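You operate a simulated robot arm through the tools that you are given. There is no shell and no other tool. Be economical: measure what you need, move in short steps, check, and stop when the job is done.

You are at the controls of a simulated robot arm. One attempt, no reset.

## Task
Put the washer back to a plain 30 mixed wash, but don't start it.
Fine: child lock off, extra rinse off, no delay; leave the machine on.

It is judged by the outcome, as a careful person would: the job done as asked, and still so three seconds after it is handed in. It fails if anything else is knocked over, pushed out of place, dropped, spilled or broken.

## Robot
A 7-joint arm with a two-finger parallel gripper, fixed in place. Base frame: the origin is at the foot of the arm, x ahead of it, y to its left, z up. Lengths are in mm, angles in rad, forces in N, time in s.
With the tool pointing down near the work surface it reaches from about 240 to 680 mm from the base axis. Its first joint turns from -1.152 to 1.152 rad. Payload 2.4 kg.
The tool frame sits at the grasp point between the pads (the TCP): z along the fingers, y along the line on which they close. The tips reach 30 mm beyond it. Largest opening 94 mm; finger width 28, thickness 10; the body of the gripper, 50 by 96 mm, starts 55 mm behind the TCP.
Orientation is that of the tool frame in the base frame, as a unit quaternion [x, y, z, w]. With the fingers straight down and closing along the base's y, the tool's x points along the base's -x, its y along +y and its z along -z.

## Interface
- The arm moves only by the tool drive_tool. Its argument "moves" is one flat list of numbers, 7 for each row, row after row: the turn, a rotation vector about the tool's x, y, z in rad, then the shift along the tool's x, y, z in mm, then the finger opening in mm, from 0 to 94. In form: [rx, ry, rz, x, y, z, jaw, rx, ry, rz, x, y, z, jaw, ...]. A call has 1 to 12 rows; each row shifts and turns the commanded pose from where the row before left it, along the tool's axes as they then stand. A row lasts 0.2 s, in which the tool goes at most 50 mm and 0.15 rad; a call with a longer step from one row to the next is refused whole, and so is a gripper value outside its range. A pose out of reach is approached as far as the arm can. The call stops where the force on the tool passes 40 N (or 10 N more than at its start, if that is more) or the arm is blocked; 0.2 s more then pass. The fingers move at their own pace (about 153 mm/s each) and stop on an object; they squeeze with about 36 N. The grip force told is the motor's: it shows also when the fingers shut on nothing. Time passes only in rows, and 0.2 s behind the last, so rows that do not move let the fingers close. It gives the time, the measured TCP pose, the force on the tool (base axes), the opening and the grip force at its end, in the units of the frame above (readings bear some noise), with the torque about the TCP (base axes, N m) and any sound that the robot's microphone picked up.
- Cameras (640 x 400 px; columns grow to the right, rows downward): "scene" is fixed at [49.3, 488.3, 1437.3]; the picture's right is [-0.60, -0.80, 0.00], its down [-0.51, 0.38, -0.77] and it looks along [0.62, -0.47, -0.63] (base axes); focal length 349 px, centre (320, 200). "wrist" rides on the gripper at [76, 14, -102] in the tool frame; the picture's right is [-0.18, 0.98, 0.00], its down [-0.75, -0.14, -0.64] and it looks along [-0.63, -0.12, 0.77] (tool axes); focal length 243 px, centre (320, 200). There is no depth. A picture from a camera that has moved, and an enlarged one, comes with that camera's place and axes in the base frame and with its lens.
- camera(camera): a new picture of that camera. No time passes.
- inspect(camera, box): a new picture of the part [left, top, right, bottom] of that camera's present view, enlarged. No time passes.
- sign_off(): hands the job in; it is judged then, once.

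Go step by step. Nothing tells you positions but the pictures and the camera data: compare them with the known pose of the tool, close in by small moves and look again before you grip or let go. The budget is 120 turns and 76 pictures, counting those below and the enlarged ones. Unless the task says otherwise, let go and move clear before handing in, and close with one line.

The tools are called after "Call:" by a JSON object that holds its "name" and its "arguments". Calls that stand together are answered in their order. drive_tool: Moves the arm, as the interface text tells. Its arguments: {"type":"object","properties":{"moves":{"type":"array","items":{"type":"number"}}},"required":["moves"]} The other tools are called the same way: camera (camera) takes a picture; inspect (camera, box) takes an enlarged picture of a part of a camera's view; sign_off () hands the job in.

At the start:

```text
clock: 0.0
eef_pos: [414.3, 229.6, 1137.0]
orientation: [0.0, 1.0, 0.0, 0.0]
contact_force: [0.8, 0.2, 0.2]
moment: [0.0, -0.03, 0.0]
gripper_width: 93.8
gripper_force: 0.0
```

scene: 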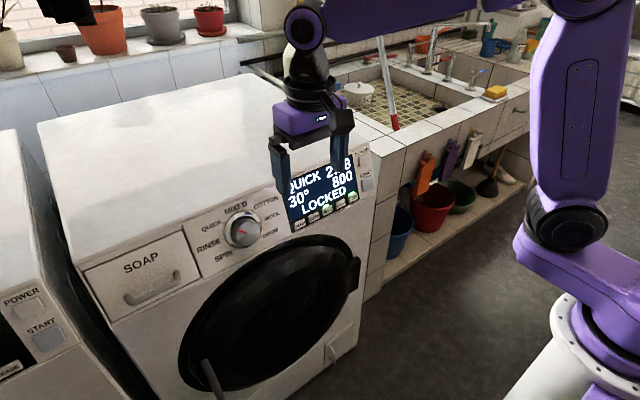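
wrist: 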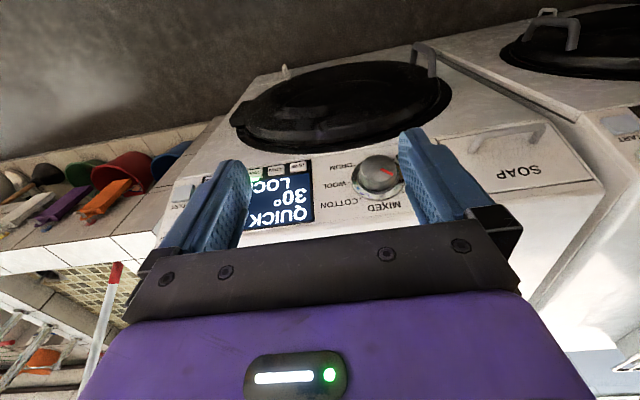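

The washer's panel shows QUICK, 30°, 800, LOCKED, with a dial and a row of buttons under the display. I'll look closer at the panel from both cameras.

Call:
{"name": "inspect", "arguments": {"camera": "scene", "box": [180, 140, 400, 280]}}

Call:
{"name": "inspect", "arguments": {"camera": "wrist", "box": [160, 130, 420, 240]}}

```text
2.86 times, centred on (290, 210) of scene
camera zoom: at [49.3, 488.3, 1437.3], right [-0.6, -0.8, 0.0], down [-0.51, 0.38, -0.77], along [0.62, -0.47, -0.63], focal length 996 px, centre (406, 171)
```

zoom: 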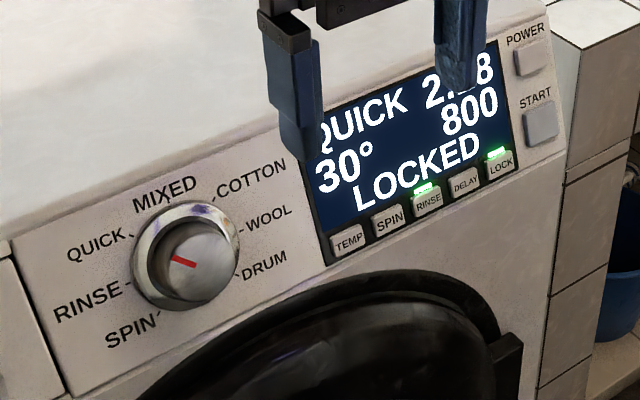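

```text
2.46 times, centred on (290, 185) of wrist
camera zoom: at [337.7, 243.1, 1240.3], right [0.18, 0.98, 0.0], down [0.75, -0.14, 0.64], along [0.63, -0.12, -0.77], focal length 597 px, centre (394, 237)
```

zoom: 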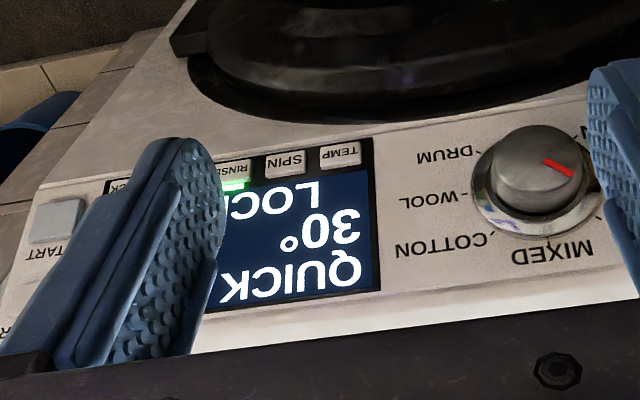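

The panel is tilted slightly upward at x≈555–595, z≈875–950. The dial is near (545, 292, 944), TEMP is near (555, 163, 876), and the lock is on. I'll pitch the tool to face the panel and look again.

Call:
{"name": "drive_tool", "arguments": {"moves": [0, -0.14, 0, 0, 0, 0, 94, 0, -0.14, 0, 0, 0, 0, 94, 0, -0.14, 0, 0, 0, 0, 94, 0, -0.14, 0, 0, 0, 0, 94, 0, -0.14, 0, 0, 0, 0, 94, 0, -0.14, 0, 0, 0, 0, 94, 0, -0.14, 0, 0, 0, 0, 94, 0, -0.14, 0, 0, 0, 0, 94, 0, -0.14, 0, 0, 0, 0, 94]}}

Call:
{"name": "camera", "arguments": {"camera": "wrist"}}

Call:
{"name": "inspect", "arguments": {"camera": "scene", "box": [180, 140, 400, 280]}}

```text
clock: 2.0
eef_pos: [414.3, 230.2, 1138.4]
orientation: [-0.001, 0.808, 0.0, 0.589]
contact_force: [0.1, -0.3, 0.8]
moment: [0.02, 0.0, 0.0]
gripper_width: 93.7
gripper_force: 0.0
```

```text
71 pictures are left
camera wrist: at [293.2, 242.6, 1096.4], right [0.05, 0.98, 0.17], down [-0.38, -0.14, 0.91], along [0.92, -0.12, 0.37], focal length 243 px, centre (320, 200)
```

wrist: 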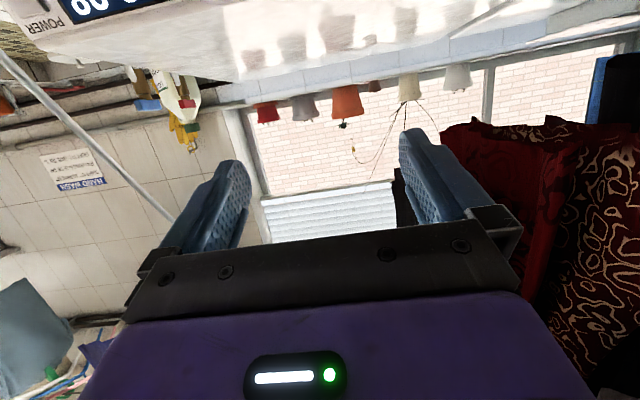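

```text
2.86 times, centred on (290, 210) of scene
camera zoom: at [49.3, 488.3, 1437.3], right [-0.6, -0.8, 0.0], down [-0.51, 0.38, -0.77], along [0.62, -0.47, -0.63], focal length 996 px, centre (406, 171)
```

zoom: 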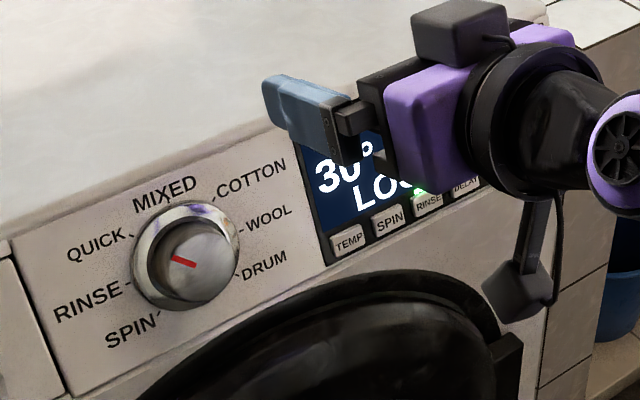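

The tilt worked and the pose is reachable. I'll lower the tool in front of the panel, keeping back from it.

Call:
{"name": "drive_tool", "arguments": {"moves": [0, 0, 0, 40, -15, -2, 94, 0, 0, 0, 40, -15, 6, 94, 0, 0, 0, 40, -15, 10, 94, 0, 0, 0, 40, -15, 10, 94, 0, 0, 0, 40, -10, 10, 94]}}

Call:
{"name": "camera", "arguments": {"camera": "wrist"}}

Call:
{"name": "camera", "arguments": {"camera": "scene"}}

```text
clock: 3.2
eef_pos: [384.5, 165.6, 938.7]
orientation: [-0.002, 0.809, -0.002, 0.588]
contact_force: [-0.3, 1.1, 0.3]
moment: [-0.05, -0.01, -0.08]
gripper_width: 93.9
gripper_force: 0.1
out of reach, approached as far as the arm can: row 5
```

```text
69 pictures are left
camera wrist: at [263.7, 178.4, 897.0], right [0.06, 0.98, 0.17], down [-0.38, -0.14, 0.92], along [0.92, -0.12, 0.37], focal length 243 px, centre (320, 200)
```

wrist: 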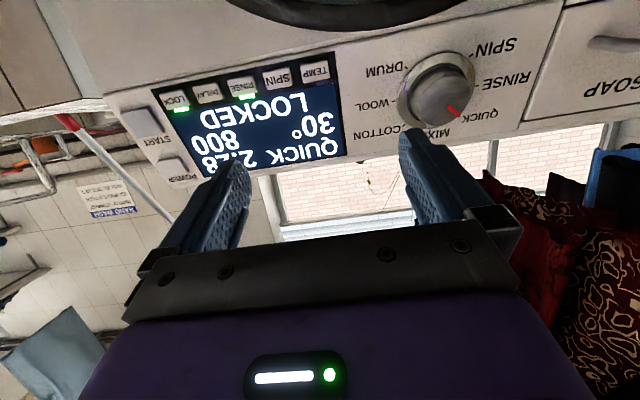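

```text
68 pictures are left
```

scene: 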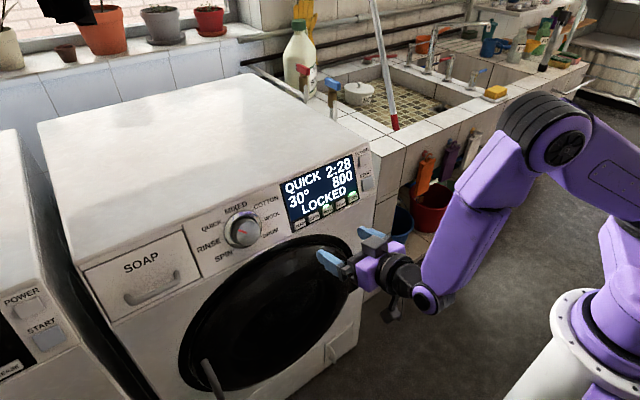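

The whole panel is visible now. I'll enlarge it for measuring.

Call:
{"name": "inspect", "arguments": {"camera": "wrist", "box": [100, 30, 350, 190]}}

Call:
{"name": "inspect", "arguments": {"camera": "scene", "box": [270, 140, 390, 240]}}

Call:
{"name": "inspect", "arguments": {"camera": "wrist", "box": [350, 20, 550, 150]}}

Call:
{"name": "inspect", "arguments": {"camera": "scene", "box": [180, 180, 300, 280]}}

```text
2.50 times, centred on (225, 110) of wrist
camera zoom: at [263.7, 178.4, 897.0], right [0.06, 0.98, 0.17], down [-0.38, -0.14, 0.92], along [0.92, -0.12, 0.37], focal length 606 px, centre (558, 425)
```

zoom: 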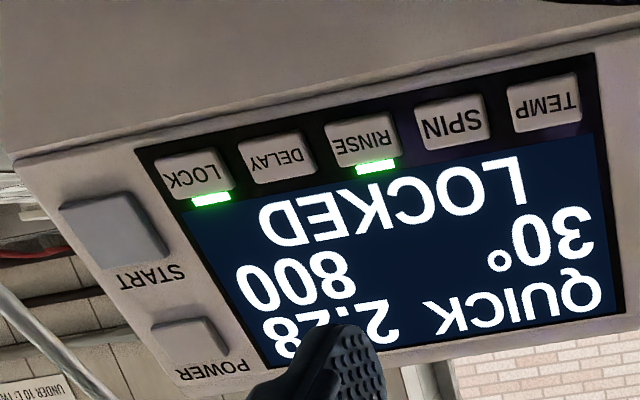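

```text
4.00 times, centred on (330, 190) of scene
camera zoom: at [49.2, 488.5, 1437.2], right [-0.6, -0.8, 0.0], down [-0.51, 0.38, -0.77], along [0.62, -0.47, -0.63], focal length 1395 px, centre (280, 240)
```

zoom: 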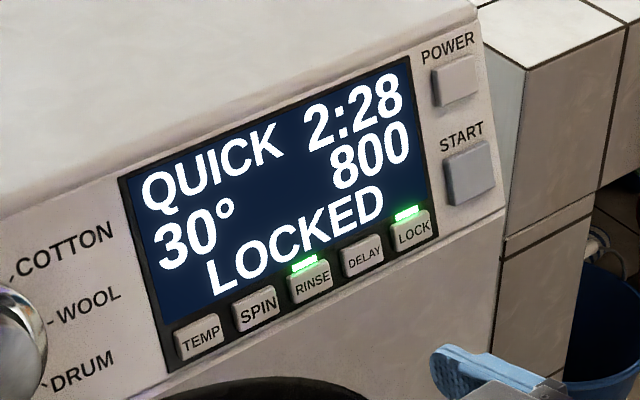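

```text
3.08 times, centred on (450, 85) of wrist
camera zoom: at [263.7, 178.4, 897.0], right [0.06, 0.98, 0.17], down [-0.38, -0.14, 0.92], along [0.92, -0.12, 0.37], focal length 746 px, centre (-80, 554)
```

zoom: 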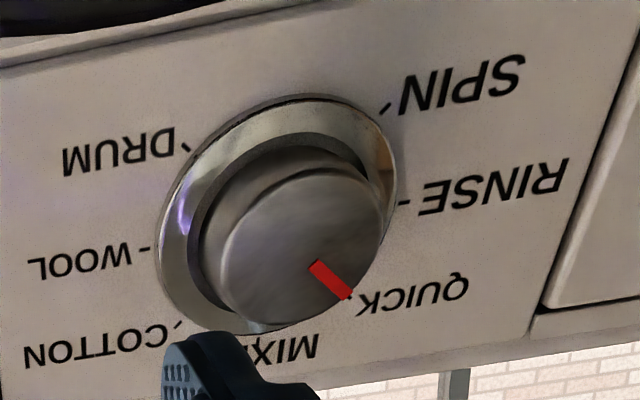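

```text
4.00 times, centred on (240, 230) of scene
camera zoom: at [49.2, 488.5, 1437.2], right [-0.6, -0.8, 0.0], down [-0.51, 0.38, -0.77], along [0.62, -0.47, -0.63], focal length 1395 px, centre (640, 80)
```

zoom: 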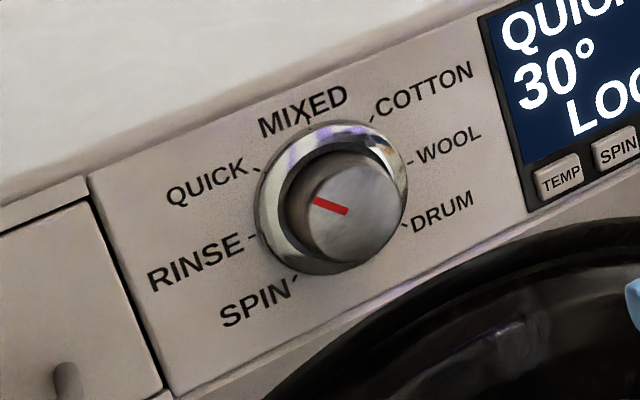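

Triangulated button positions are roughly LOCK (566, -10, 866), RINSE (568, 72, 866) and TEMP (560, 161, 868), with the dial cap near (552, 293, 924). I'll close the fingers and hover in front of LOCK.

Call:
{"name": "drive_tool", "arguments": {"moves": [0, 0, 0, 3, -44, 15, 0, 0, 0, 0, 3, -44, 15, 0, 0, 0, 0, 3, -44, 15, 0, 0, 0, 0, 4, -44, 15, 0, 0, 0, 0, 0, 0, 40, 0, 0, 0, 0, 0, 0, 35, 0]}}

Call:
{"name": "camera", "arguments": {"camera": "wrist"}}

Call:
{"name": "inspect", "arguments": {"camera": "scene", "box": [270, 140, 390, 240]}}

```text
clock: 4.7
eef_pos: [562.9, 63.2, 949.9]
orientation: [0.0, 0.807, -0.001, 0.59]
contact_force: [-28.5, -3.3, 16.2]
moment: [-0.05, 0.22, -0.1]
gripper_width: 0.1
gripper_force: 33.5
out of reach, approached as far as the arm can: row 1, 2, 3, 4
stopped in row 6: the force on the tool passed its limit at 57 N (the readings are from after the stop); the commanded pose is now the measured one
```

```text
63 pictures are left
camera wrist: at [441.2, 76.3, 907.8], right [0.06, 0.98, 0.17], down [-0.38, -0.14, 0.91], along [0.92, -0.12, 0.37], focal length 243 px, centre (320, 200)
```

wrist: 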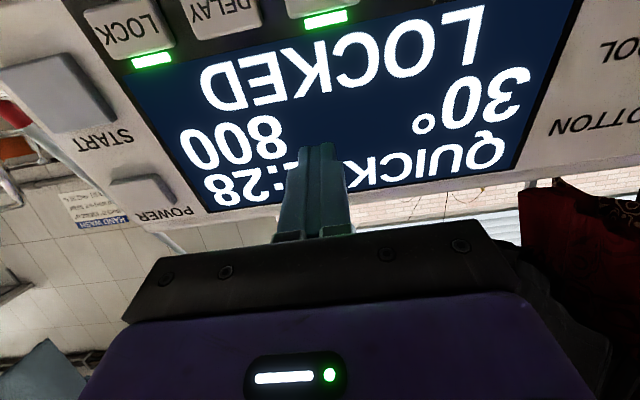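

```text
4.00 times, centred on (330, 190) of scene
camera zoom: at [48.3, 488.2, 1437.3], right [-0.6, -0.8, 0.0], down [-0.51, 0.38, -0.77], along [0.62, -0.47, -0.63], focal length 1395 px, centre (280, 240)
```

zoom: 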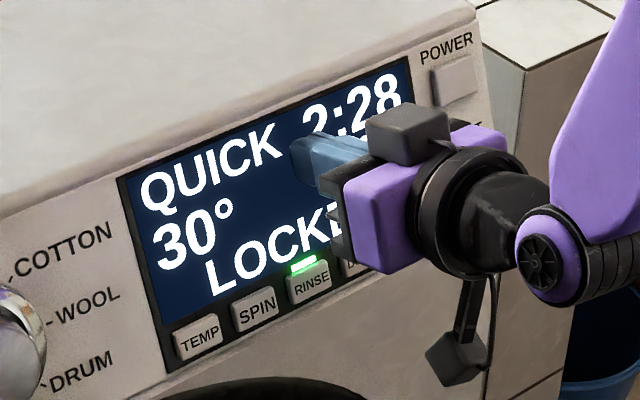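

I brushed the display lightly because the arm can't fold that close to the base. The contact does confirm the panel plane. I'll back off, then go down and right to LOCK at a larger radius.

Call:
{"name": "drive_tool", "arguments": {"moves": [0, 0, 0, 0, 0, -40, 0, 0, 0, 0, 30, -25, 0, 0, 0, 0, 0, 30, -25, 5, 0, 0, 0, 0, 22, -24, 5, 0]}}

Call:
{"name": "camera", "arguments": {"camera": "wrist"}}

```text
clock: 5.7
eef_pos: [553.4, 44.9, 923.8]
orientation: [-0.003, 0.806, -0.006, 0.591]
contact_force: [-40.2, -4.8, 24.9]
moment: [0.06, 0.32, -0.09]
gripper_width: 0.0
gripper_force: 33.2
out of reach, approached as far as the arm can: row 2, 3, 4
stopped in row 4: the force on the tool passed its limit at 94 N (the readings are from after the stop); the commanded pose is now the measured one
```

```text
61 pictures are left
camera wrist: at [432.4, 58.3, 881.2], right [0.06, 0.99, 0.16], down [-0.39, -0.13, 0.91], along [0.92, -0.11, 0.37], focal length 243 px, centre (320, 200)
```

wrist: 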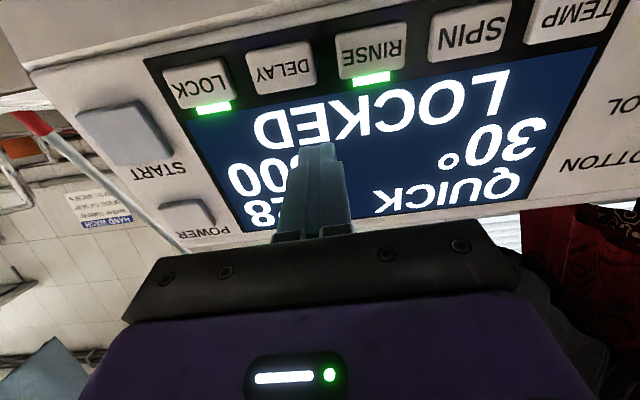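

The reach limit pushed the tool into the display again. I'll retreat, pitch the tool more downward to relax the arm, and go in smaller steps.

Call:
{"name": "drive_tool", "arguments": {"moves": [0, 0, 0, 0, 0, -25, 0, 0, 0, 0, 0, 0, -20, 0, 0, 0.15, 0, 0, 0, 0, 0, 0, 0.15, 0, 0, 0, 0, 0, 0, 0.15, 0, 0, 0, 0, 0]}}

Call:
{"name": "camera", "arguments": {"camera": "scene"}}

```text
clock: 6.9
eef_pos: [523.1, 56.6, 944.1]
orientation: [-0.002, 0.919, -0.006, 0.395]
contact_force: [-0.6, 0.2, 0.3]
moment: [0.0, -0.01, -0.02]
gripper_width: 0.0
gripper_force: 32.9
out of reach, approached as far as the arm can: row 1, 2
```

```text
60 pictures are left
```

scene: 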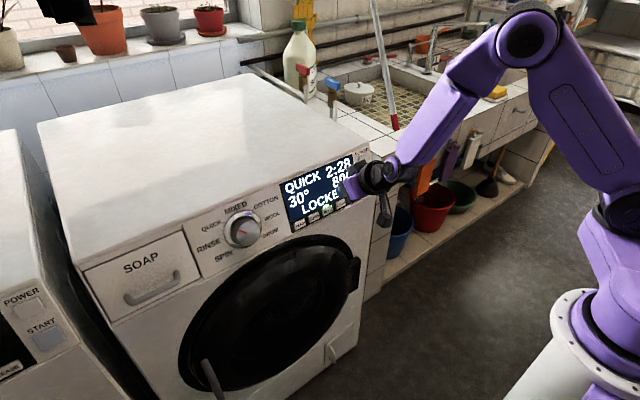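

The tool now points about 45° down. I'll move it to a standoff in front of LOCK.

Call:
{"name": "drive_tool", "arguments": {"moves": [0, 0, 0, 16, -22, 12, 0, 0, 0, 0, 16, -22, 12, 0, 0, 0, 0, 17, -22, 12, 0, 0, 0, 0, 0, 0, 0, 0]}}

Call:
{"name": "camera", "arguments": {"camera": "wrist"}}

Call:
{"name": "inspect", "arguments": {"camera": "scene", "box": [270, 140, 390, 240]}}

```text
clock: 7.9
eef_pos: [517.4, -10.7, 883.9]
orientation: [-0.001, 0.918, -0.005, 0.396]
contact_force: [-0.3, 0.6, 1.2]
moment: [0.02, 0.04, 0.01]
gripper_width: 0.0
gripper_force: 33.2
```

```text
59 pictures are left
camera wrist: at [389.6, 3.7, 899.3], right [0.13, 0.98, 0.12], down [0.05, -0.13, 0.99], along [0.99, -0.12, -0.07], focal length 243 px, centre (320, 200)
```

wrist: 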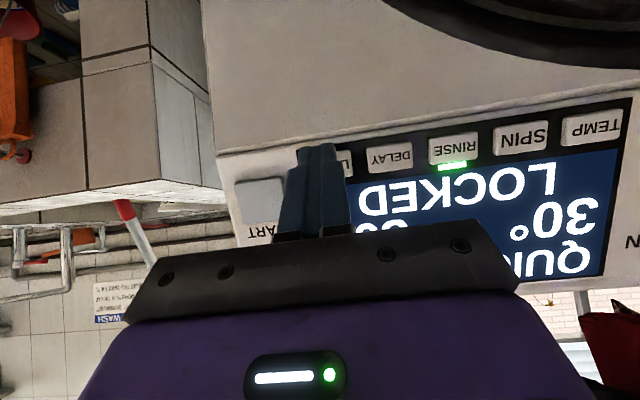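

```text
4.00 times, centred on (330, 190) of scene
camera zoom: at [49.3, 488.3, 1437.3], right [-0.6, -0.8, 0.0], down [-0.51, 0.38, -0.77], along [0.62, -0.47, -0.63], focal length 1395 px, centre (280, 240)
```

zoom: 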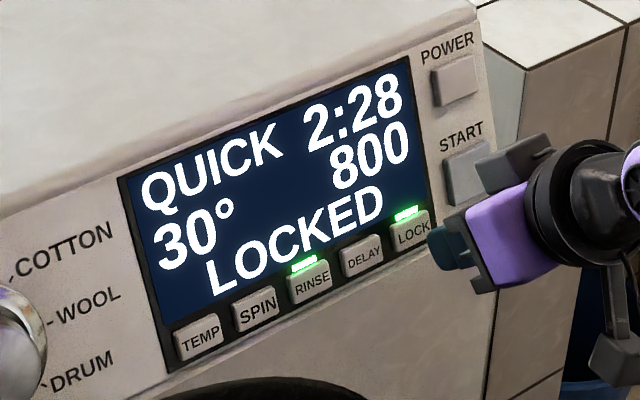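

The tool sits right in front of LOCK and aligned in y. I'll press along the panel normal in small steps.

Call:
{"name": "drive_tool", "arguments": {"moves": [0, 0, 0, 2.7, 0, 1.3, 0, 0, 0, 0, -2.1, 0, 4.5, 0, 0, 0, 0, -2.1, 0, 4.5, 0, 0, 0, 0, -1.3, 0, 2.7, 0]}}

Call:
{"name": "inspect", "arguments": {"camera": "scene", "box": [270, 140, 390, 240]}}

```text
clock: 8.9
eef_pos: [527.5, -9.3, 877.7]
orientation: [-0.002, 0.919, -0.006, 0.395]
contact_force: [0.6, -0.3, -0.3]
moment: [0.01, 0.01, -0.01]
gripper_width: 0.0
gripper_force: 33.3
```

```text
4.00 times, centred on (330, 190) of scene
camera zoom: at [49.3, 488.3, 1437.3], right [-0.6, -0.8, 0.0], down [-0.51, 0.38, -0.77], along [0.62, -0.47, -0.63], focal length 1395 px, centre (280, 240)
```

zoom: 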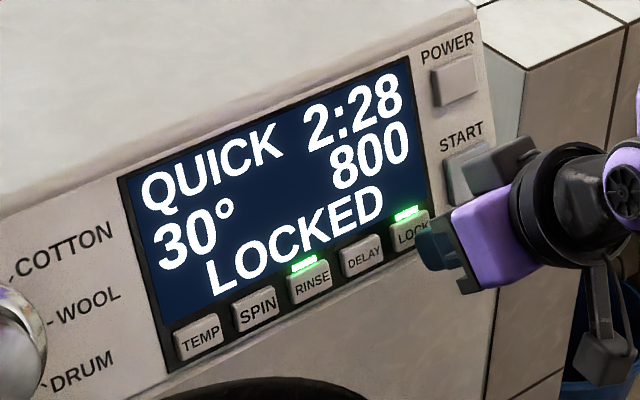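

No contact yet. I'll continue in smaller steps.

Call:
{"name": "drive_tool", "arguments": {"moves": [0, 0, 0, -1.05, 0, 2.25, 0, 0, 0, 0, -1.05, 0, 2.25, 0, 0, 0, 0, -1.05, 0, 2.25, 0]}}

Call:
{"name": "inspect", "arguments": {"camera": "scene", "box": [270, 140, 390, 240]}}

```text
clock: 9.7
eef_pos: [534.3, -9.9, 875.9]
orientation: [-0.002, 0.918, -0.007, 0.396]
contact_force: [-5.5, 1.5, 3.1]
moment: [0.04, -0.05, 0.04]
gripper_width: 0.1
gripper_force: 32.5
heard: click
```

```text
4.00 times, centred on (330, 190) of scene
camera zoom: at [49.1, 488.3, 1437.3], right [-0.6, -0.8, 0.0], down [-0.51, 0.38, -0.77], along [0.62, -0.47, -0.63], focal length 1395 px, centre (280, 240)
```

zoom: 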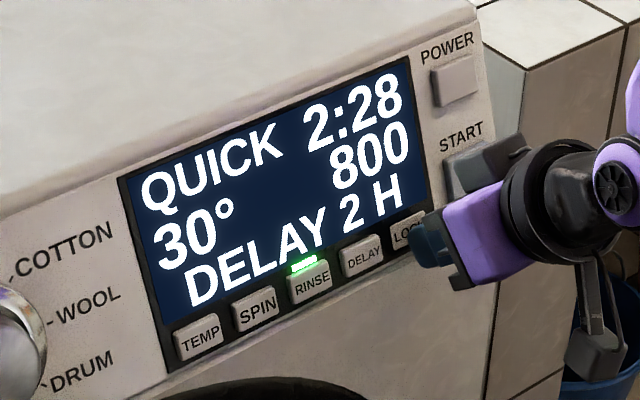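

LOCK clicked and the lock is off, and a hidden DELAY 2 H now shows. I'll back off, shift to DELAY (y≈31) and press it.

Call:
{"name": "drive_tool", "arguments": {"moves": [0, 0, 0, 4.2, 0, -9, 0, 0, 0, 0, 1, 21, -2.2, 0, 0, 0, 0, 0, 20, 0, 0, 0, 0, 0, 0, 0, 0, 0]}}

Call:
{"name": "camera", "arguments": {"camera": "wrist"}}

Call:
{"name": "inspect", "arguments": {"camera": "scene", "box": [270, 140, 390, 240]}}

```text
clock: 10.7
eef_pos: [523.5, 30.7, 878.2]
orientation: [-0.002, 0.918, -0.007, 0.396]
contact_force: [0.0, 0.4, 0.4]
moment: [0.0, -0.01, 0.03]
gripper_width: 0.1
gripper_force: 33.6
```

```text
55 pictures are left
camera wrist: at [395.8, 44.8, 893.5], right [0.13, 0.98, 0.12], down [0.05, -0.13, 0.99], along [0.99, -0.12, -0.07], focal length 243 px, centre (320, 200)
```

wrist: 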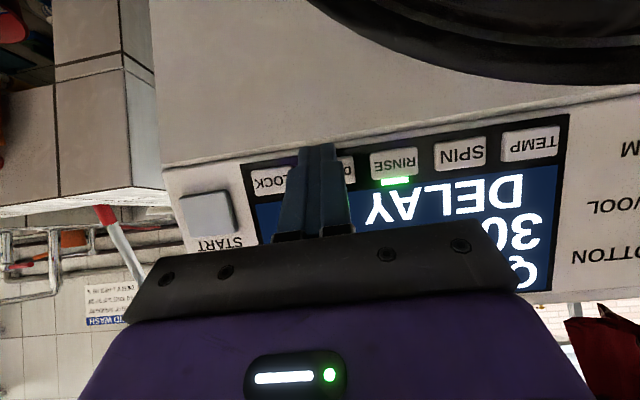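

```text
4.00 times, centred on (330, 190) of scene
camera zoom: at [49.3, 488.3, 1437.3], right [-0.6, -0.8, 0.0], down [-0.51, 0.38, -0.77], along [0.62, -0.47, -0.63], focal length 1395 px, centre (280, 240)
```

zoom: 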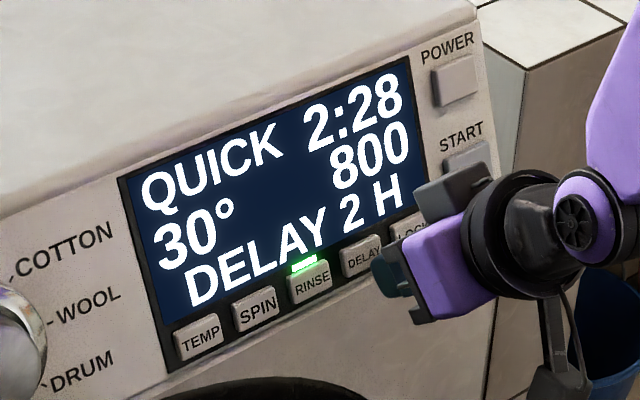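

Lined up with DELAY. I'll press to the same depth and retract, then read the display.

Call:
{"name": "drive_tool", "arguments": {"moves": [0, 0, 0, -2.1, 2, 4.5, 0, 0, 0, 0, -1.3, 0, 2.7, 0, 0, 0, 0, -1.05, 0, 2.25, 0, 0, 0, 0, -0.6, 0, 1.3, 0, 0, 0, 0, 0, 0, 0, 0, 0, 0, 0, 4.2, 0, -9, 0]}}

Call:
{"name": "inspect", "arguments": {"camera": "scene", "box": [270, 140, 390, 240]}}

```text
clock: 12.1
eef_pos: [525.6, 32.8, 877.9]
orientation: [-0.002, 0.918, -0.005, 0.395]
contact_force: [0.3, 0.2, 0.6]
moment: [0.0, 0.02, 0.01]
gripper_width: 0.0
gripper_force: 32.7
heard: click
```

```text
4.00 times, centred on (330, 190) of scene
camera zoom: at [49.3, 488.3, 1437.3], right [-0.6, -0.8, 0.0], down [-0.51, 0.38, -0.77], along [0.62, -0.47, -0.63], focal length 1395 px, centre (280, 240)
```

zoom: 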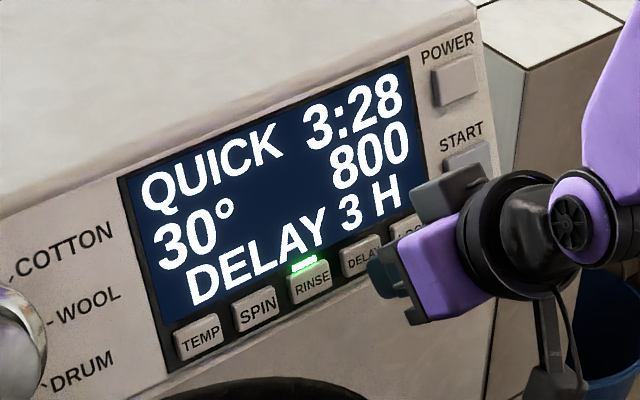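

The DELAY button works and stepped to 3 H, so it counts upward. I'll keep pressing, three presses per call, until it wraps.

Call:
{"name": "drive_tool", "arguments": {"moves": [0, 0, 0, -2.1, 0, 4.5, 0, 0, 0, 0, -2.1, 0, 4.5, 0, 0, 0, 0, 0, 0, 0, 0, 0, 0, 0, 4.2, 0, -9, 0, 0, 0, 0, -2.1, 0, 4.5, 0, 0, 0, 0, -2.1, 0, 4.5, 0, 0, 0, 0, 0, 0, 0, 0, 0, 0, 0, 4.2, 0, -9, 0, 0, 0, 0, -2.1, 0, 4.5, 0, 0, 0, 0, -2.1, 0, 4.5, 0, 0, 0, 0, 0, 0, 0, 0, 0, 0, 0, 4.2, 0, -9, 0]}}

Call:
{"name": "inspect", "arguments": {"camera": "scene", "box": [270, 140, 390, 240]}}

```text
clock: 14.7
eef_pos: [523.9, 33.4, 877.9]
orientation: [-0.003, 0.918, -0.006, 0.396]
contact_force: [0.0, -1.1, -0.3]
moment: [0.0, 0.01, -0.02]
gripper_width: 0.1
gripper_force: 32.9
heard: click, click, click
```

```text
4.00 times, centred on (330, 190) of scene
camera zoom: at [49.3, 488.3, 1437.3], right [-0.6, -0.8, 0.0], down [-0.51, 0.38, -0.77], along [0.62, -0.47, -0.63], focal length 1395 px, centre (280, 240)
```

zoom: 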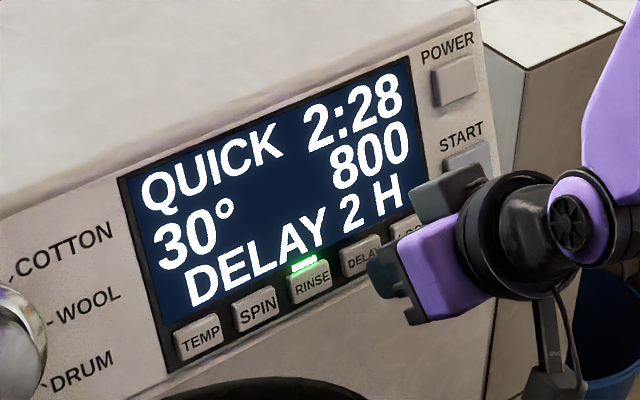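

The cycle is 0–3 H and three presses brought it back to 2 H. Two more presses should clear it.

Call:
{"name": "drive_tool", "arguments": {"moves": [0, 0, 0, -2.1, 0, 4.5, 0, 0, 0, 0, -2.1, 0, 4.5, 0, 0, 0, 0, 0, 0, 0, 0, 0, 0, 0, 4.2, 0, -9, 0, 0, 0, 0, -2.1, 0, 4.5, 0, 0, 0, 0, -2.1, 0, 4.5, 0, 0, 0, 0, 0, 0, 0, 0, 0, 0, 0, 4.2, 0, -9, 0, 0, 0, 0, 0, 0, 0, 0]}}

Call:
{"name": "inspect", "arguments": {"camera": "scene", "box": [270, 140, 390, 240]}}

```text
clock: 16.7
eef_pos: [525.5, 32.0, 877.8]
orientation: [-0.001, 0.918, -0.007, 0.395]
contact_force: [0.5, -0.5, 0.0]
moment: [-0.01, 0.0, 0.01]
gripper_width: 0.0
gripper_force: 33.2
heard: click, click
```

```text
4.00 times, centred on (330, 190) of scene
camera zoom: at [49.3, 488.3, 1437.3], right [-0.6, -0.8, 0.0], down [-0.51, 0.38, -0.77], along [0.62, -0.47, -0.63], focal length 1395 px, centre (280, 240)
```

zoom: 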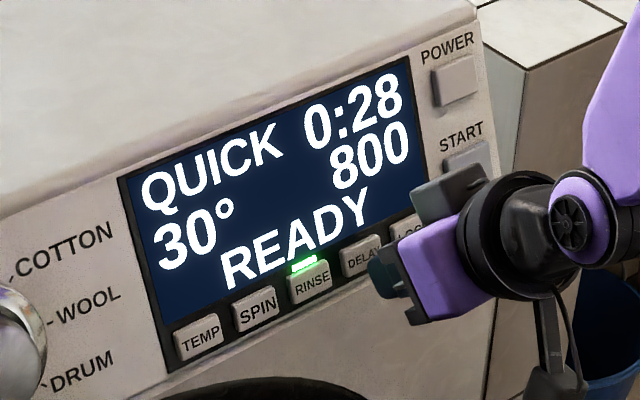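

Delay is cleared and the display says READY. Next is RINSE, about 41 mm to the left.

Call:
{"name": "drive_tool", "arguments": {"moves": [0, 0, 0, 0.5, 21, -1, 0, 0, 0, 0, 0, 20, 0, 0, 0, 0, 0, 0, 0, 0, 0, 0, 0, 0, -2.1, 0, 4.5, 0, 0, 0, 0, -2.5, 0, 5.4, 0, 0, 0, 0, 0, 0, 0, 0, 0, 0, 0, 4.2, 0, -9, 0, 0, 0, 0, 0, 0, 0, 0]}}

Call:
{"name": "inspect", "arguments": {"camera": "scene", "box": [270, 140, 390, 240]}}

```text
clock: 18.5
eef_pos: [524.1, 74.1, 878.6]
orientation: [-0.001, 0.918, -0.007, 0.397]
contact_force: [-0.5, 0.7, 0.1]
moment: [-0.04, 0.02, -0.04]
gripper_width: 0.1
gripper_force: 33.0
heard: click
```

```text
4.00 times, centred on (330, 190) of scene
camera zoom: at [49.3, 488.3, 1437.3], right [-0.6, -0.8, 0.0], down [-0.51, 0.38, -0.77], along [0.62, -0.47, -0.63], focal length 1395 px, centre (280, 240)
```

zoom: 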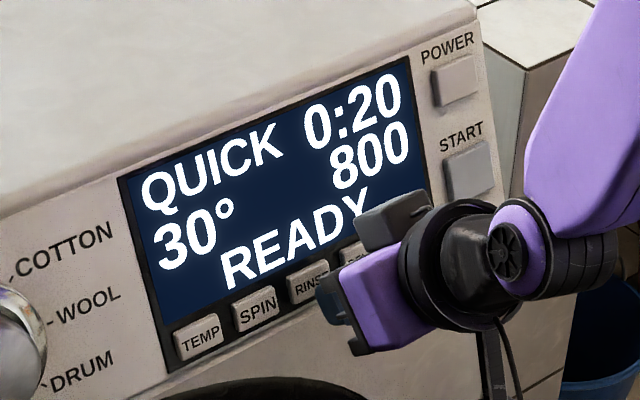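

Extra rinse is off. The dial is next: I'll back off, move left in front of it, then pitch back toward the panel normal and open the jaws.

Call:
{"name": "drive_tool", "arguments": {"moves": [0, 0, 0, 0, 0, -40, 0, 0, 0, 0, 0, 15, -25, 0, 0, 0, 0, 0, 48, 0, 0, 0, 0, 0, 0, 48, 0, 0, 0, 0, 0, 0, 48, 0, 0, 0, 0, 0, 0, 48, 0, 0, 0, 0, 0, -5, 12, 0, 94, 0, -0.15, 0, 0, 0, 0, 94, 0, -0.15, 0, 0, 0, 0, 94, 0, -0.15, 0, 0, 0, 0, 94, 0, 0, 0, 0, 0, 0, 94]}}

Call:
{"name": "camera", "arguments": {"camera": "wrist"}}

Call:
{"name": "camera", "arguments": {"camera": "scene"}}

```text
clock: 20.9
eef_pos: [481.4, 293.9, 923.7]
orientation: [-0.003, 0.806, -0.006, 0.591]
contact_force: [0.5, -0.5, 0.5]
moment: [0.02, 0.0, 0.03]
gripper_width: 94.3
gripper_force: 0.0
```

```text
49 pictures are left
camera wrist: at [359.8, 306.3, 880.7], right [0.06, 0.98, 0.16], down [-0.39, -0.13, 0.91], along [0.92, -0.12, 0.37], focal length 243 px, centre (320, 200)
```

wrist: 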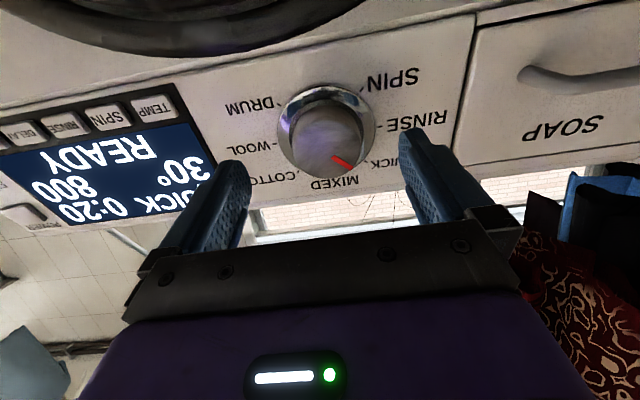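

```text
48 pictures are left
```

scene: 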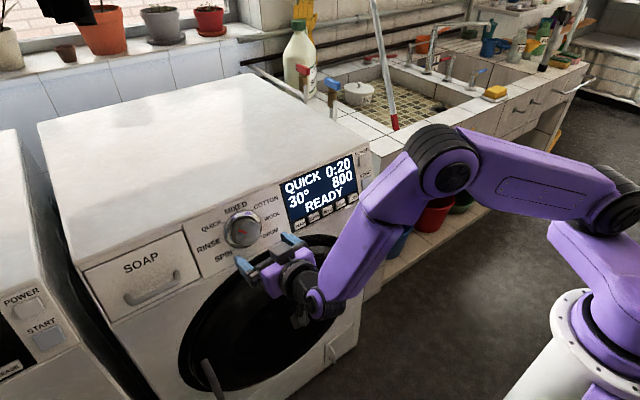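

Reached with no trouble. I'll zoom on the knob to fix its axis.

Call:
{"name": "inspect", "arguments": {"camera": "wrist", "box": [240, 60, 420, 180]}}

Call:
{"name": "inspect", "arguments": {"camera": "scene", "box": [180, 180, 320, 290]}}

```text
3.33 times, centred on (330, 120) of wrist
camera zoom: at [359.8, 306.3, 880.7], right [0.06, 0.98, 0.16], down [-0.39, -0.13, 0.91], along [0.92, -0.12, 0.37], focal length 809 px, centre (287, 467)
```

zoom: 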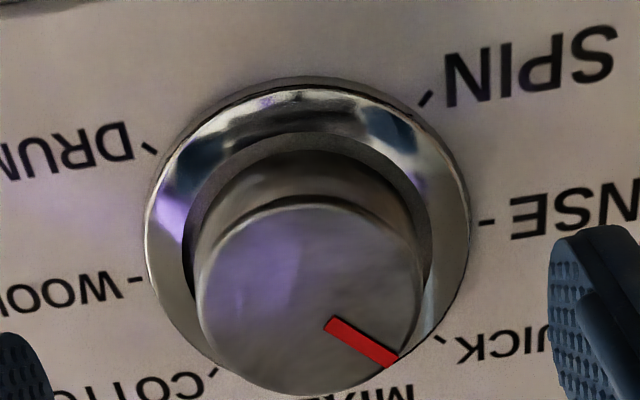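

```text
3.64 times, centred on (250, 235) of scene
camera zoom: at [49.3, 488.3, 1437.3], right [-0.6, -0.8, 0.0], down [-0.51, 0.38, -0.77], along [0.62, -0.47, -0.63], focal length 1268 px, centre (574, 73)
```

zoom: 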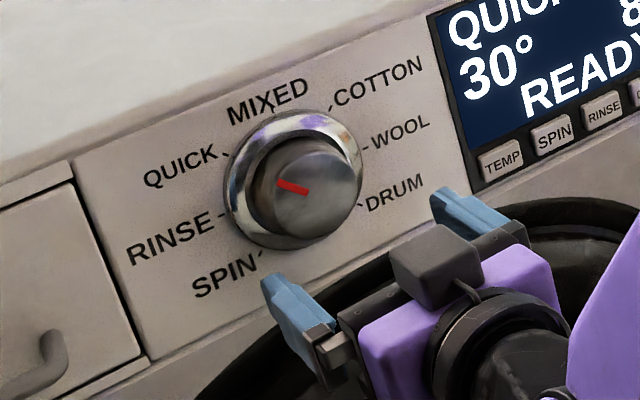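

The knob cap is about 53 mm across and centred near (556, 293, 919), so I need to go up 18 mm and forward about 57 mm. I'll go part way and check.

Call:
{"name": "drive_tool", "arguments": {"moves": [0, 0, 0, -18, 0, 0, 94, 0, 0, 0, 0, 0, 15, 94, 0, 0, 0, 0, 0, 15, 94, 0, 0, 0, 0, 0, 0, 94]}}

Call:
{"name": "camera", "arguments": {"camera": "wrist"}}

Call:
{"name": "inspect", "arguments": {"camera": "scene", "box": [180, 180, 320, 290]}}

```text
clock: 21.9
eef_pos: [515.7, 293.0, 931.7]
orientation: [-0.004, 0.807, -0.005, 0.59]
contact_force: [0.0, -0.1, 0.1]
moment: [0.01, 0.03, 0.0]
gripper_width: 94.2
gripper_force: 0.1
```

```text
45 pictures are left
camera wrist: at [393.9, 305.3, 888.7], right [0.06, 0.99, 0.16], down [-0.38, -0.13, 0.91], along [0.92, -0.11, 0.37], focal length 243 px, centre (320, 200)
```

wrist: 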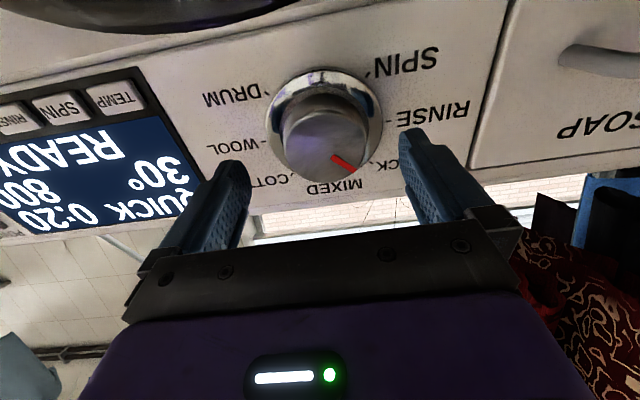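

```text
3.64 times, centred on (250, 235) of scene
camera zoom: at [49.3, 488.3, 1437.3], right [-0.6, -0.8, 0.0], down [-0.51, 0.38, -0.77], along [0.62, -0.47, -0.63], focal length 1268 px, centre (574, 73)
```

zoom: 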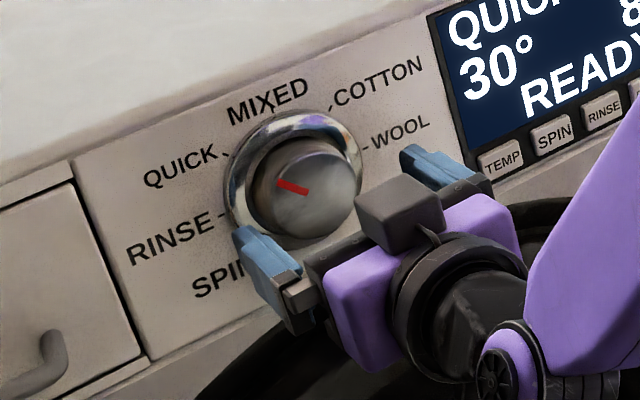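

Alignment with the dial axis is within a couple of mm. I'll advance so the tips straddle the cap, then close gently.

Call:
{"name": "drive_tool", "arguments": {"moves": [0, 0, 0, 0, 0, 10, 94, 0, 0, 0, 1, 0, 10, 94, 0, 0, 0, 1, 0, 6, 94, 0, 0, 0, 0, 0, 0, 94]}}

Call:
{"name": "camera", "arguments": {"camera": "wrist"}}

Call:
{"name": "inspect", "arguments": {"camera": "scene", "box": [180, 180, 320, 290]}}

```text
clock: 22.9
eef_pos: [538.8, 292.8, 921.3]
orientation: [-0.003, 0.807, -0.006, 0.591]
contact_force: [0.7, 0.3, 0.2]
moment: [0.0, -0.01, 0.03]
gripper_width: 93.9
gripper_force: 0.1
```

```text
43 pictures are left
camera wrist: at [417.6, 305.8, 879.6], right [0.06, 0.98, 0.16], down [-0.38, -0.13, 0.91], along [0.92, -0.11, 0.37], focal length 243 px, centre (320, 200)
```

wrist: 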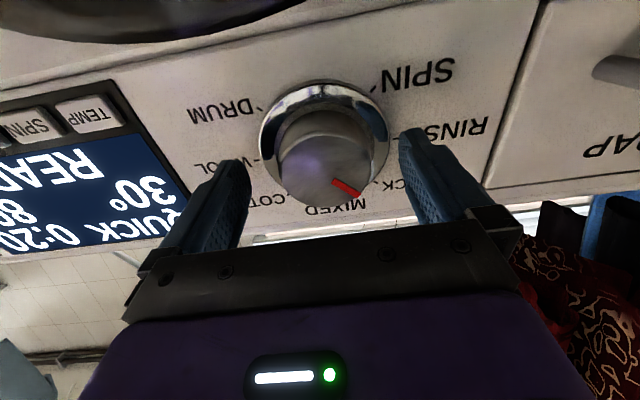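

```text
3.64 times, centred on (250, 235) of scene
camera zoom: at [49.3, 488.3, 1437.3], right [-0.6, -0.8, 0.0], down [-0.51, 0.38, -0.77], along [0.62, -0.47, -0.63], focal length 1268 px, centre (574, 73)
```

zoom: 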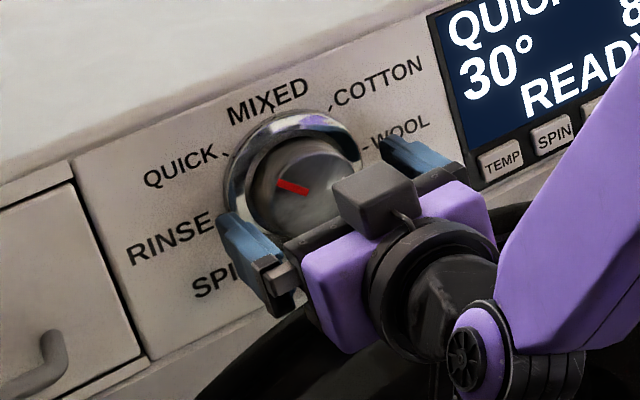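

Tips straddle the cap. I'll go 4 mm deeper and 2 mm lower, then close on it.

Call:
{"name": "drive_tool", "arguments": {"moves": [0, 0, 0, 2, 0, 4, 94, 0, 0, 0, 0, 0, 0, 94, 0, 0, 0, 0, 0, 0, 40, 0, 0, 0, 0, 0, 0, 40]}}

Call:
{"name": "camera", "arguments": {"camera": "wrist"}}

```text
clock: 23.9
eef_pos: [542.3, 294.8, 918.7]
orientation: [-0.006, 0.806, -0.003, 0.591]
contact_force: [12.0, 15.0, -4.6]
moment: [0.14, 0.26, 0.61]
gripper_width: 56.6
gripper_force: 45.3
```

```text
41 pictures are left
camera wrist: at [420.9, 307.3, 876.8], right [0.05, 0.99, 0.16], down [-0.38, -0.13, 0.91], along [0.92, -0.11, 0.37], focal length 243 px, centre (320, 200)
```

wrist: 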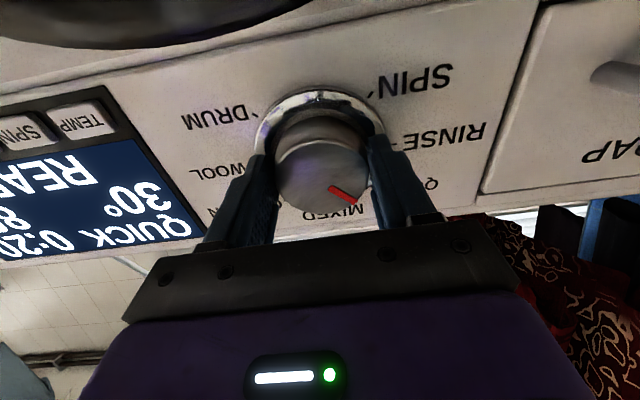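

Gripped at 56.6 mm with a small side load. I'll ease 2 mm left and turn clockwise about 0.4 rad first.

Call:
{"name": "drive_tool", "arguments": {"moves": [0, 0, 0, 0, 2, 0, 40, 0, 0, 0.1, 0, 0, 0, 40, 0, 0, 0.1, 0, 0, 0, 40, 0, 0, 0.1, 0, 0, 0, 40, 0, 0, 0.1, 0, 0, 0, 40]}}

Call:
{"name": "camera", "arguments": {"camera": "wrist"}}

Call:
{"name": "inspect", "arguments": {"camera": "scene", "box": [180, 140, 400, 280]}}

```text
clock: 25.1
eef_pos: [542.0, 295.9, 918.8]
orientation: [0.157, 0.791, 0.114, 0.58]
contact_force: [8.4, 18.8, -0.7]
moment: [-0.05, -0.26, 0.03]
gripper_width: 56.6
gripper_force: 45.1
```

```text
40 pictures are left
camera wrist: at [424.1, 338.0, 887.8], right [0.17, 0.84, 0.52], down [-0.42, -0.42, 0.81], along [0.89, -0.35, 0.28], focal length 243 px, centre (320, 200)
```

wrist: 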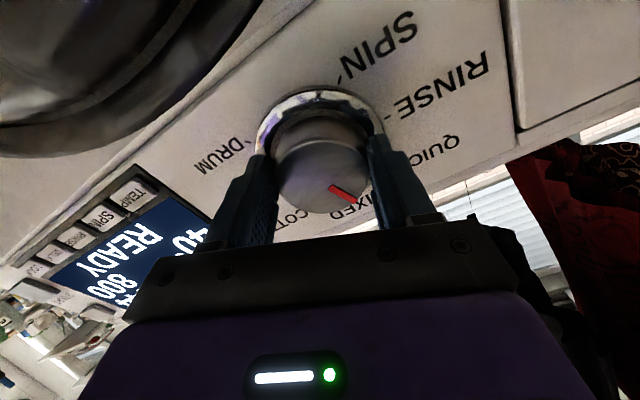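

```text
2.86 times, centred on (290, 210) of scene
camera zoom: at [49.5, 488.8, 1437.1], right [-0.6, -0.8, 0.0], down [-0.51, 0.38, -0.77], along [0.62, -0.47, -0.63], focal length 996 px, centre (406, 171)
```

zoom: 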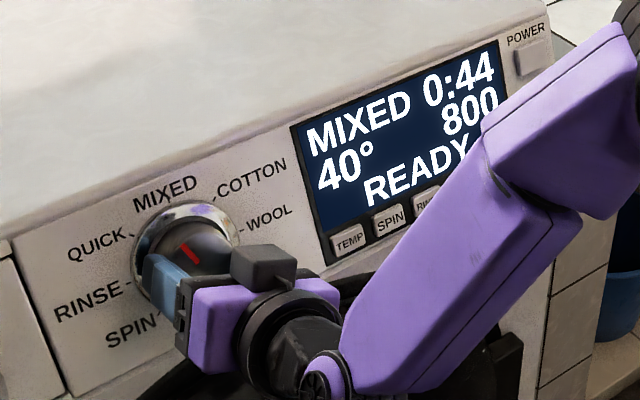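

The display already reads MIXED, with the temperature at 40°. I'll finish the turn so the pointer sits on the MIXED mark.

Call:
{"name": "drive_tool", "arguments": {"moves": [0, 0, 0.1, 0, 0, 0, 40, 0, 0, 0.1, 0, 0, 0, 40, 0, 0, 0.1, 0, 0, 0, 40, 0, 0, 0, 0, 0, 0, 40]}}

Call:
{"name": "camera", "arguments": {"camera": "wrist"}}

Call:
{"name": "inspect", "arguments": {"camera": "scene", "box": [180, 140, 400, 280]}}

```text
clock: 26.1
eef_pos: [541.6, 298.2, 919.8]
orientation: [0.272, 0.759, 0.2, 0.556]
contact_force: [3.0, 16.1, 7.6]
moment: [-0.04, -0.69, 0.05]
gripper_width: 56.5
gripper_force: 44.4
```

```text
38 pictures are left
camera wrist: at [428.6, 356.1, 902.9], right [0.23, 0.64, 0.73], down [-0.46, -0.59, 0.66], along [0.85, -0.49, 0.16], focal length 243 px, centre (320, 200)
```

wrist: 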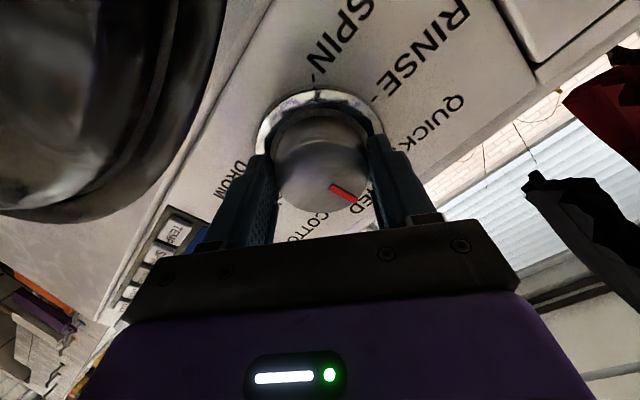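

```text
2.86 times, centred on (290, 210) of scene
camera zoom: at [49.2, 488.7, 1437.1], right [-0.6, -0.8, 0.0], down [-0.51, 0.38, -0.77], along [0.62, -0.47, -0.63], focal length 996 px, centre (406, 171)
```

zoom: 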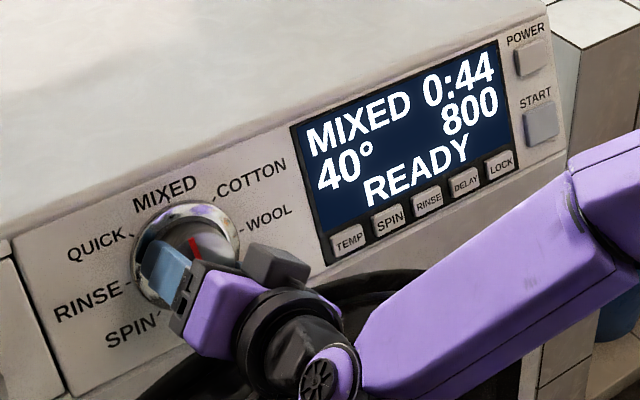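

The pointer is at MIXED and the display says MIXED 40° 800. I'll open, back straight off and unroll.

Call:
{"name": "drive_tool", "arguments": {"moves": [0, 0, 0, 0, 0, 0, 85, 0, 0, 0, 0, 0, 0, 85, 0, 0, 0, 0, 0, -20, 85, 0, 0, 0, 0, 0, -30, 85, 0, 0, -0.14, 0, 0, -5, 85, 0, 0, -0.14, 0, 0, 0, 85, 0, 0, -0.14, 0, 0, 0, 85, 0, 0, -0.14, 0, 0, 0, 85, 0, 0, -0.14, 0, 0, 0, 85, 0, 0, 0, 0, 0, 0, 85]}}

Call:
{"name": "camera", "arguments": {"camera": "wrist"}}

Call:
{"name": "inspect", "arguments": {"camera": "scene", "box": [180, 140, 400, 280]}}

```text
clock: 28.3
eef_pos: [495.8, 305.4, 937.0]
orientation: [-0.004, 0.806, -0.007, 0.591]
contact_force: [0.5, -0.3, 0.2]
moment: [-0.01, -0.03, 0.01]
gripper_width: 85.0
gripper_force: 0.1
out of reach, approached as far as the arm can: row 4
```

```text
36 pictures are left
camera wrist: at [373.9, 317.6, 895.1], right [0.06, 0.99, 0.16], down [-0.38, -0.13, 0.91], along [0.92, -0.11, 0.37], focal length 243 px, centre (320, 200)
```

wrist: 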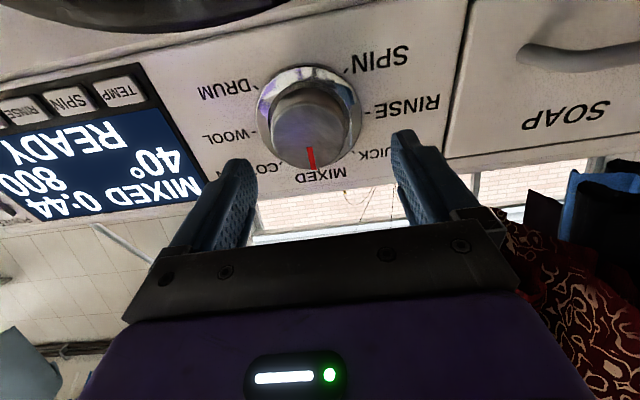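

```text
2.86 times, centred on (290, 210) of scene
camera zoom: at [49.3, 488.3, 1437.3], right [-0.6, -0.8, 0.0], down [-0.51, 0.38, -0.77], along [0.62, -0.47, -0.63], focal length 996 px, centre (406, 171)
```

zoom: 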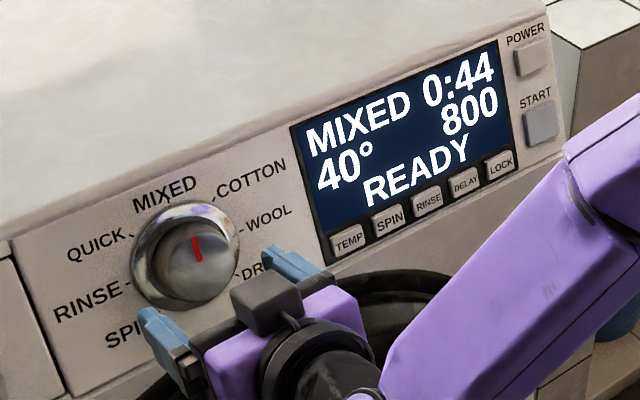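

The dial is set. Next is TEMP: I'll close the fingers, pitch down and move to y≈159 in front of it.

Call:
{"name": "drive_tool", "arguments": {"moves": [0, 0.15, 0, 0, 0, 0, 0, 0, 0.15, 0, 0, 0, 0, 0, 0, 0.15, 0, 0, 0, 0, 0, 0, 0, 0, 0, -48, 0, 0, 0, 0, 0, 0, -48, 0, 0, 0, 0, 0, 10, -46, 6, 0, 0, 0, 0, 18, -4, 20, 0, 0, 0, 0, 0, 0, 20, 0, 0, 0, 0, 0, 0, 0, 0]}}

Call:
{"name": "camera", "arguments": {"camera": "wrist"}}

```text
clock: 30.3
eef_pos: [508.9, 160.3, 884.8]
orientation: [-0.002, 0.919, -0.006, 0.395]
contact_force: [0.0, -0.1, -0.6]
moment: [0.02, 0.02, -0.02]
gripper_width: 0.3
gripper_force: 32.8
```

```text
34 pictures are left
camera wrist: at [381.5, 172.5, 900.1], right [0.13, 0.98, 0.12], down [0.05, -0.13, 0.99], along [0.99, -0.12, -0.07], focal length 243 px, centre (320, 200)
```

wrist: 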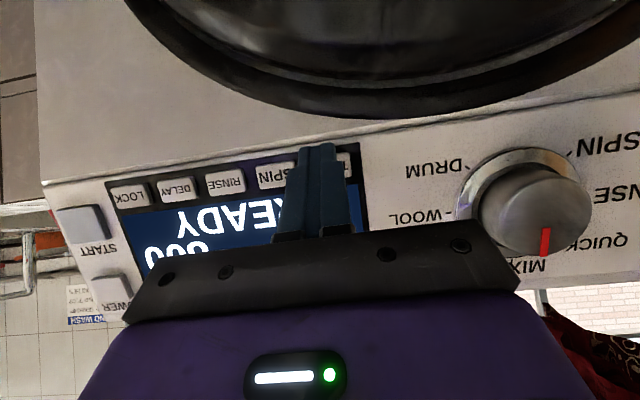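

Aligned with TEMP. I'll press along the normal and retract.

Call:
{"name": "drive_tool", "arguments": {"moves": [0, 0, 0, -2.1, 0, 4.5, 0, 0, 0, 0, -2.1, 0, 4.5, 0, 0, 0, 0, -2.1, 0, 4.5, 0, 0, 0, 0, -2.1, 0, 4.5, 0, 0, 0, 0, -1.5, 0, 3.2, 0, 0, 0, 0, -1.3, 0, 2.7, 0, 0, 0, 0, 0, 0, 0, 0, 0, 0, 0, 4.2, 0, -9, 0, 0, 0, 0, 0, 0, 0, 0]}}

Call:
{"name": "inspect", "arguments": {"camera": "scene", "box": [270, 140, 390, 240]}}

```text
clock: 32.3
eef_pos: [524.5, 157.5, 881.3]
orientation: [-0.001, 0.919, -0.007, 0.395]
contact_force: [0.5, 0.9, -0.8]
moment: [-0.02, 0.02, 0.01]
gripper_width: 0.1
gripper_force: 33.0
heard: click
```

```text
4.00 times, centred on (330, 190) of scene
camera zoom: at [49.3, 488.3, 1437.3], right [-0.6, -0.8, 0.0], down [-0.51, 0.38, -0.77], along [0.62, -0.47, -0.63], focal length 1395 px, centre (280, 240)
```

zoom: 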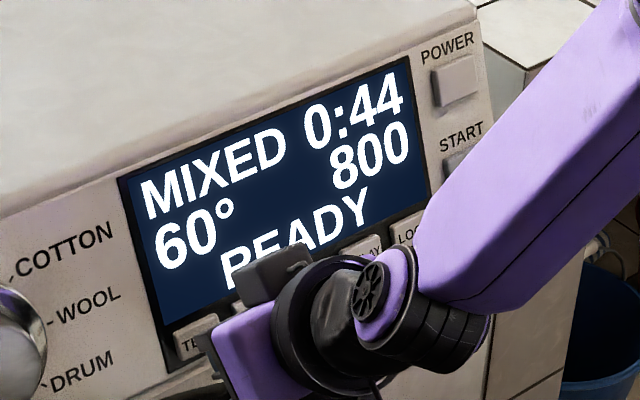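

It went 40 → 60, so it cycles upward. I'll press two more times and read.

Call:
{"name": "drive_tool", "arguments": {"moves": [0, 0, 0, -0.4, 0, 5.4, 0, 0, 0, 0, -2.1, 0, 4.5, 0, 0, 0, 0, 0, 0, 0, 0, 0, 0, 0, 4.2, 0, -9, 0, 0, 0, 0, -2.1, 0, 4.5, 0, 0, 0, 0, -2.1, 0, 4.5, 0, 0, 0, 0, 0, 0, 0, 0, 0, 0, 0, 4.2, 0, -9, 0, 0, 0, 0, 0, 0, 0, 0]}}

Call:
{"name": "inspect", "arguments": {"camera": "scene", "box": [270, 140, 390, 240]}}

```text
clock: 34.3
eef_pos: [525.3, 157.2, 880.4]
orientation: [-0.001, 0.918, -0.006, 0.396]
contact_force: [-0.4, 0.1, 0.0]
moment: [0.01, 0.01, 0.0]
gripper_width: 0.1
gripper_force: 32.7
heard: click, click
```

```text
4.00 times, centred on (330, 190) of scene
camera zoom: at [49.3, 488.3, 1437.3], right [-0.6, -0.8, 0.0], down [-0.51, 0.38, -0.77], along [0.62, -0.47, -0.63], focal length 1395 px, centre (280, 240)
```

zoom: 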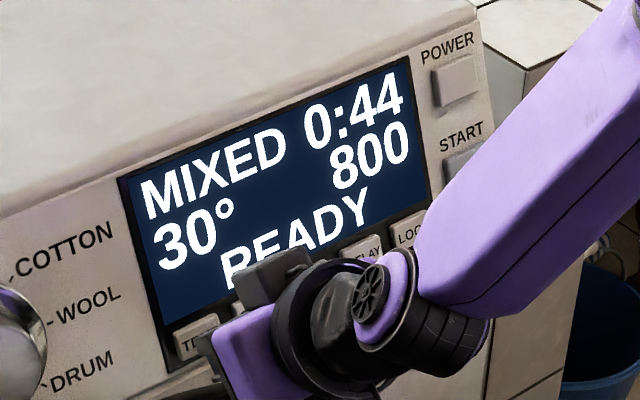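

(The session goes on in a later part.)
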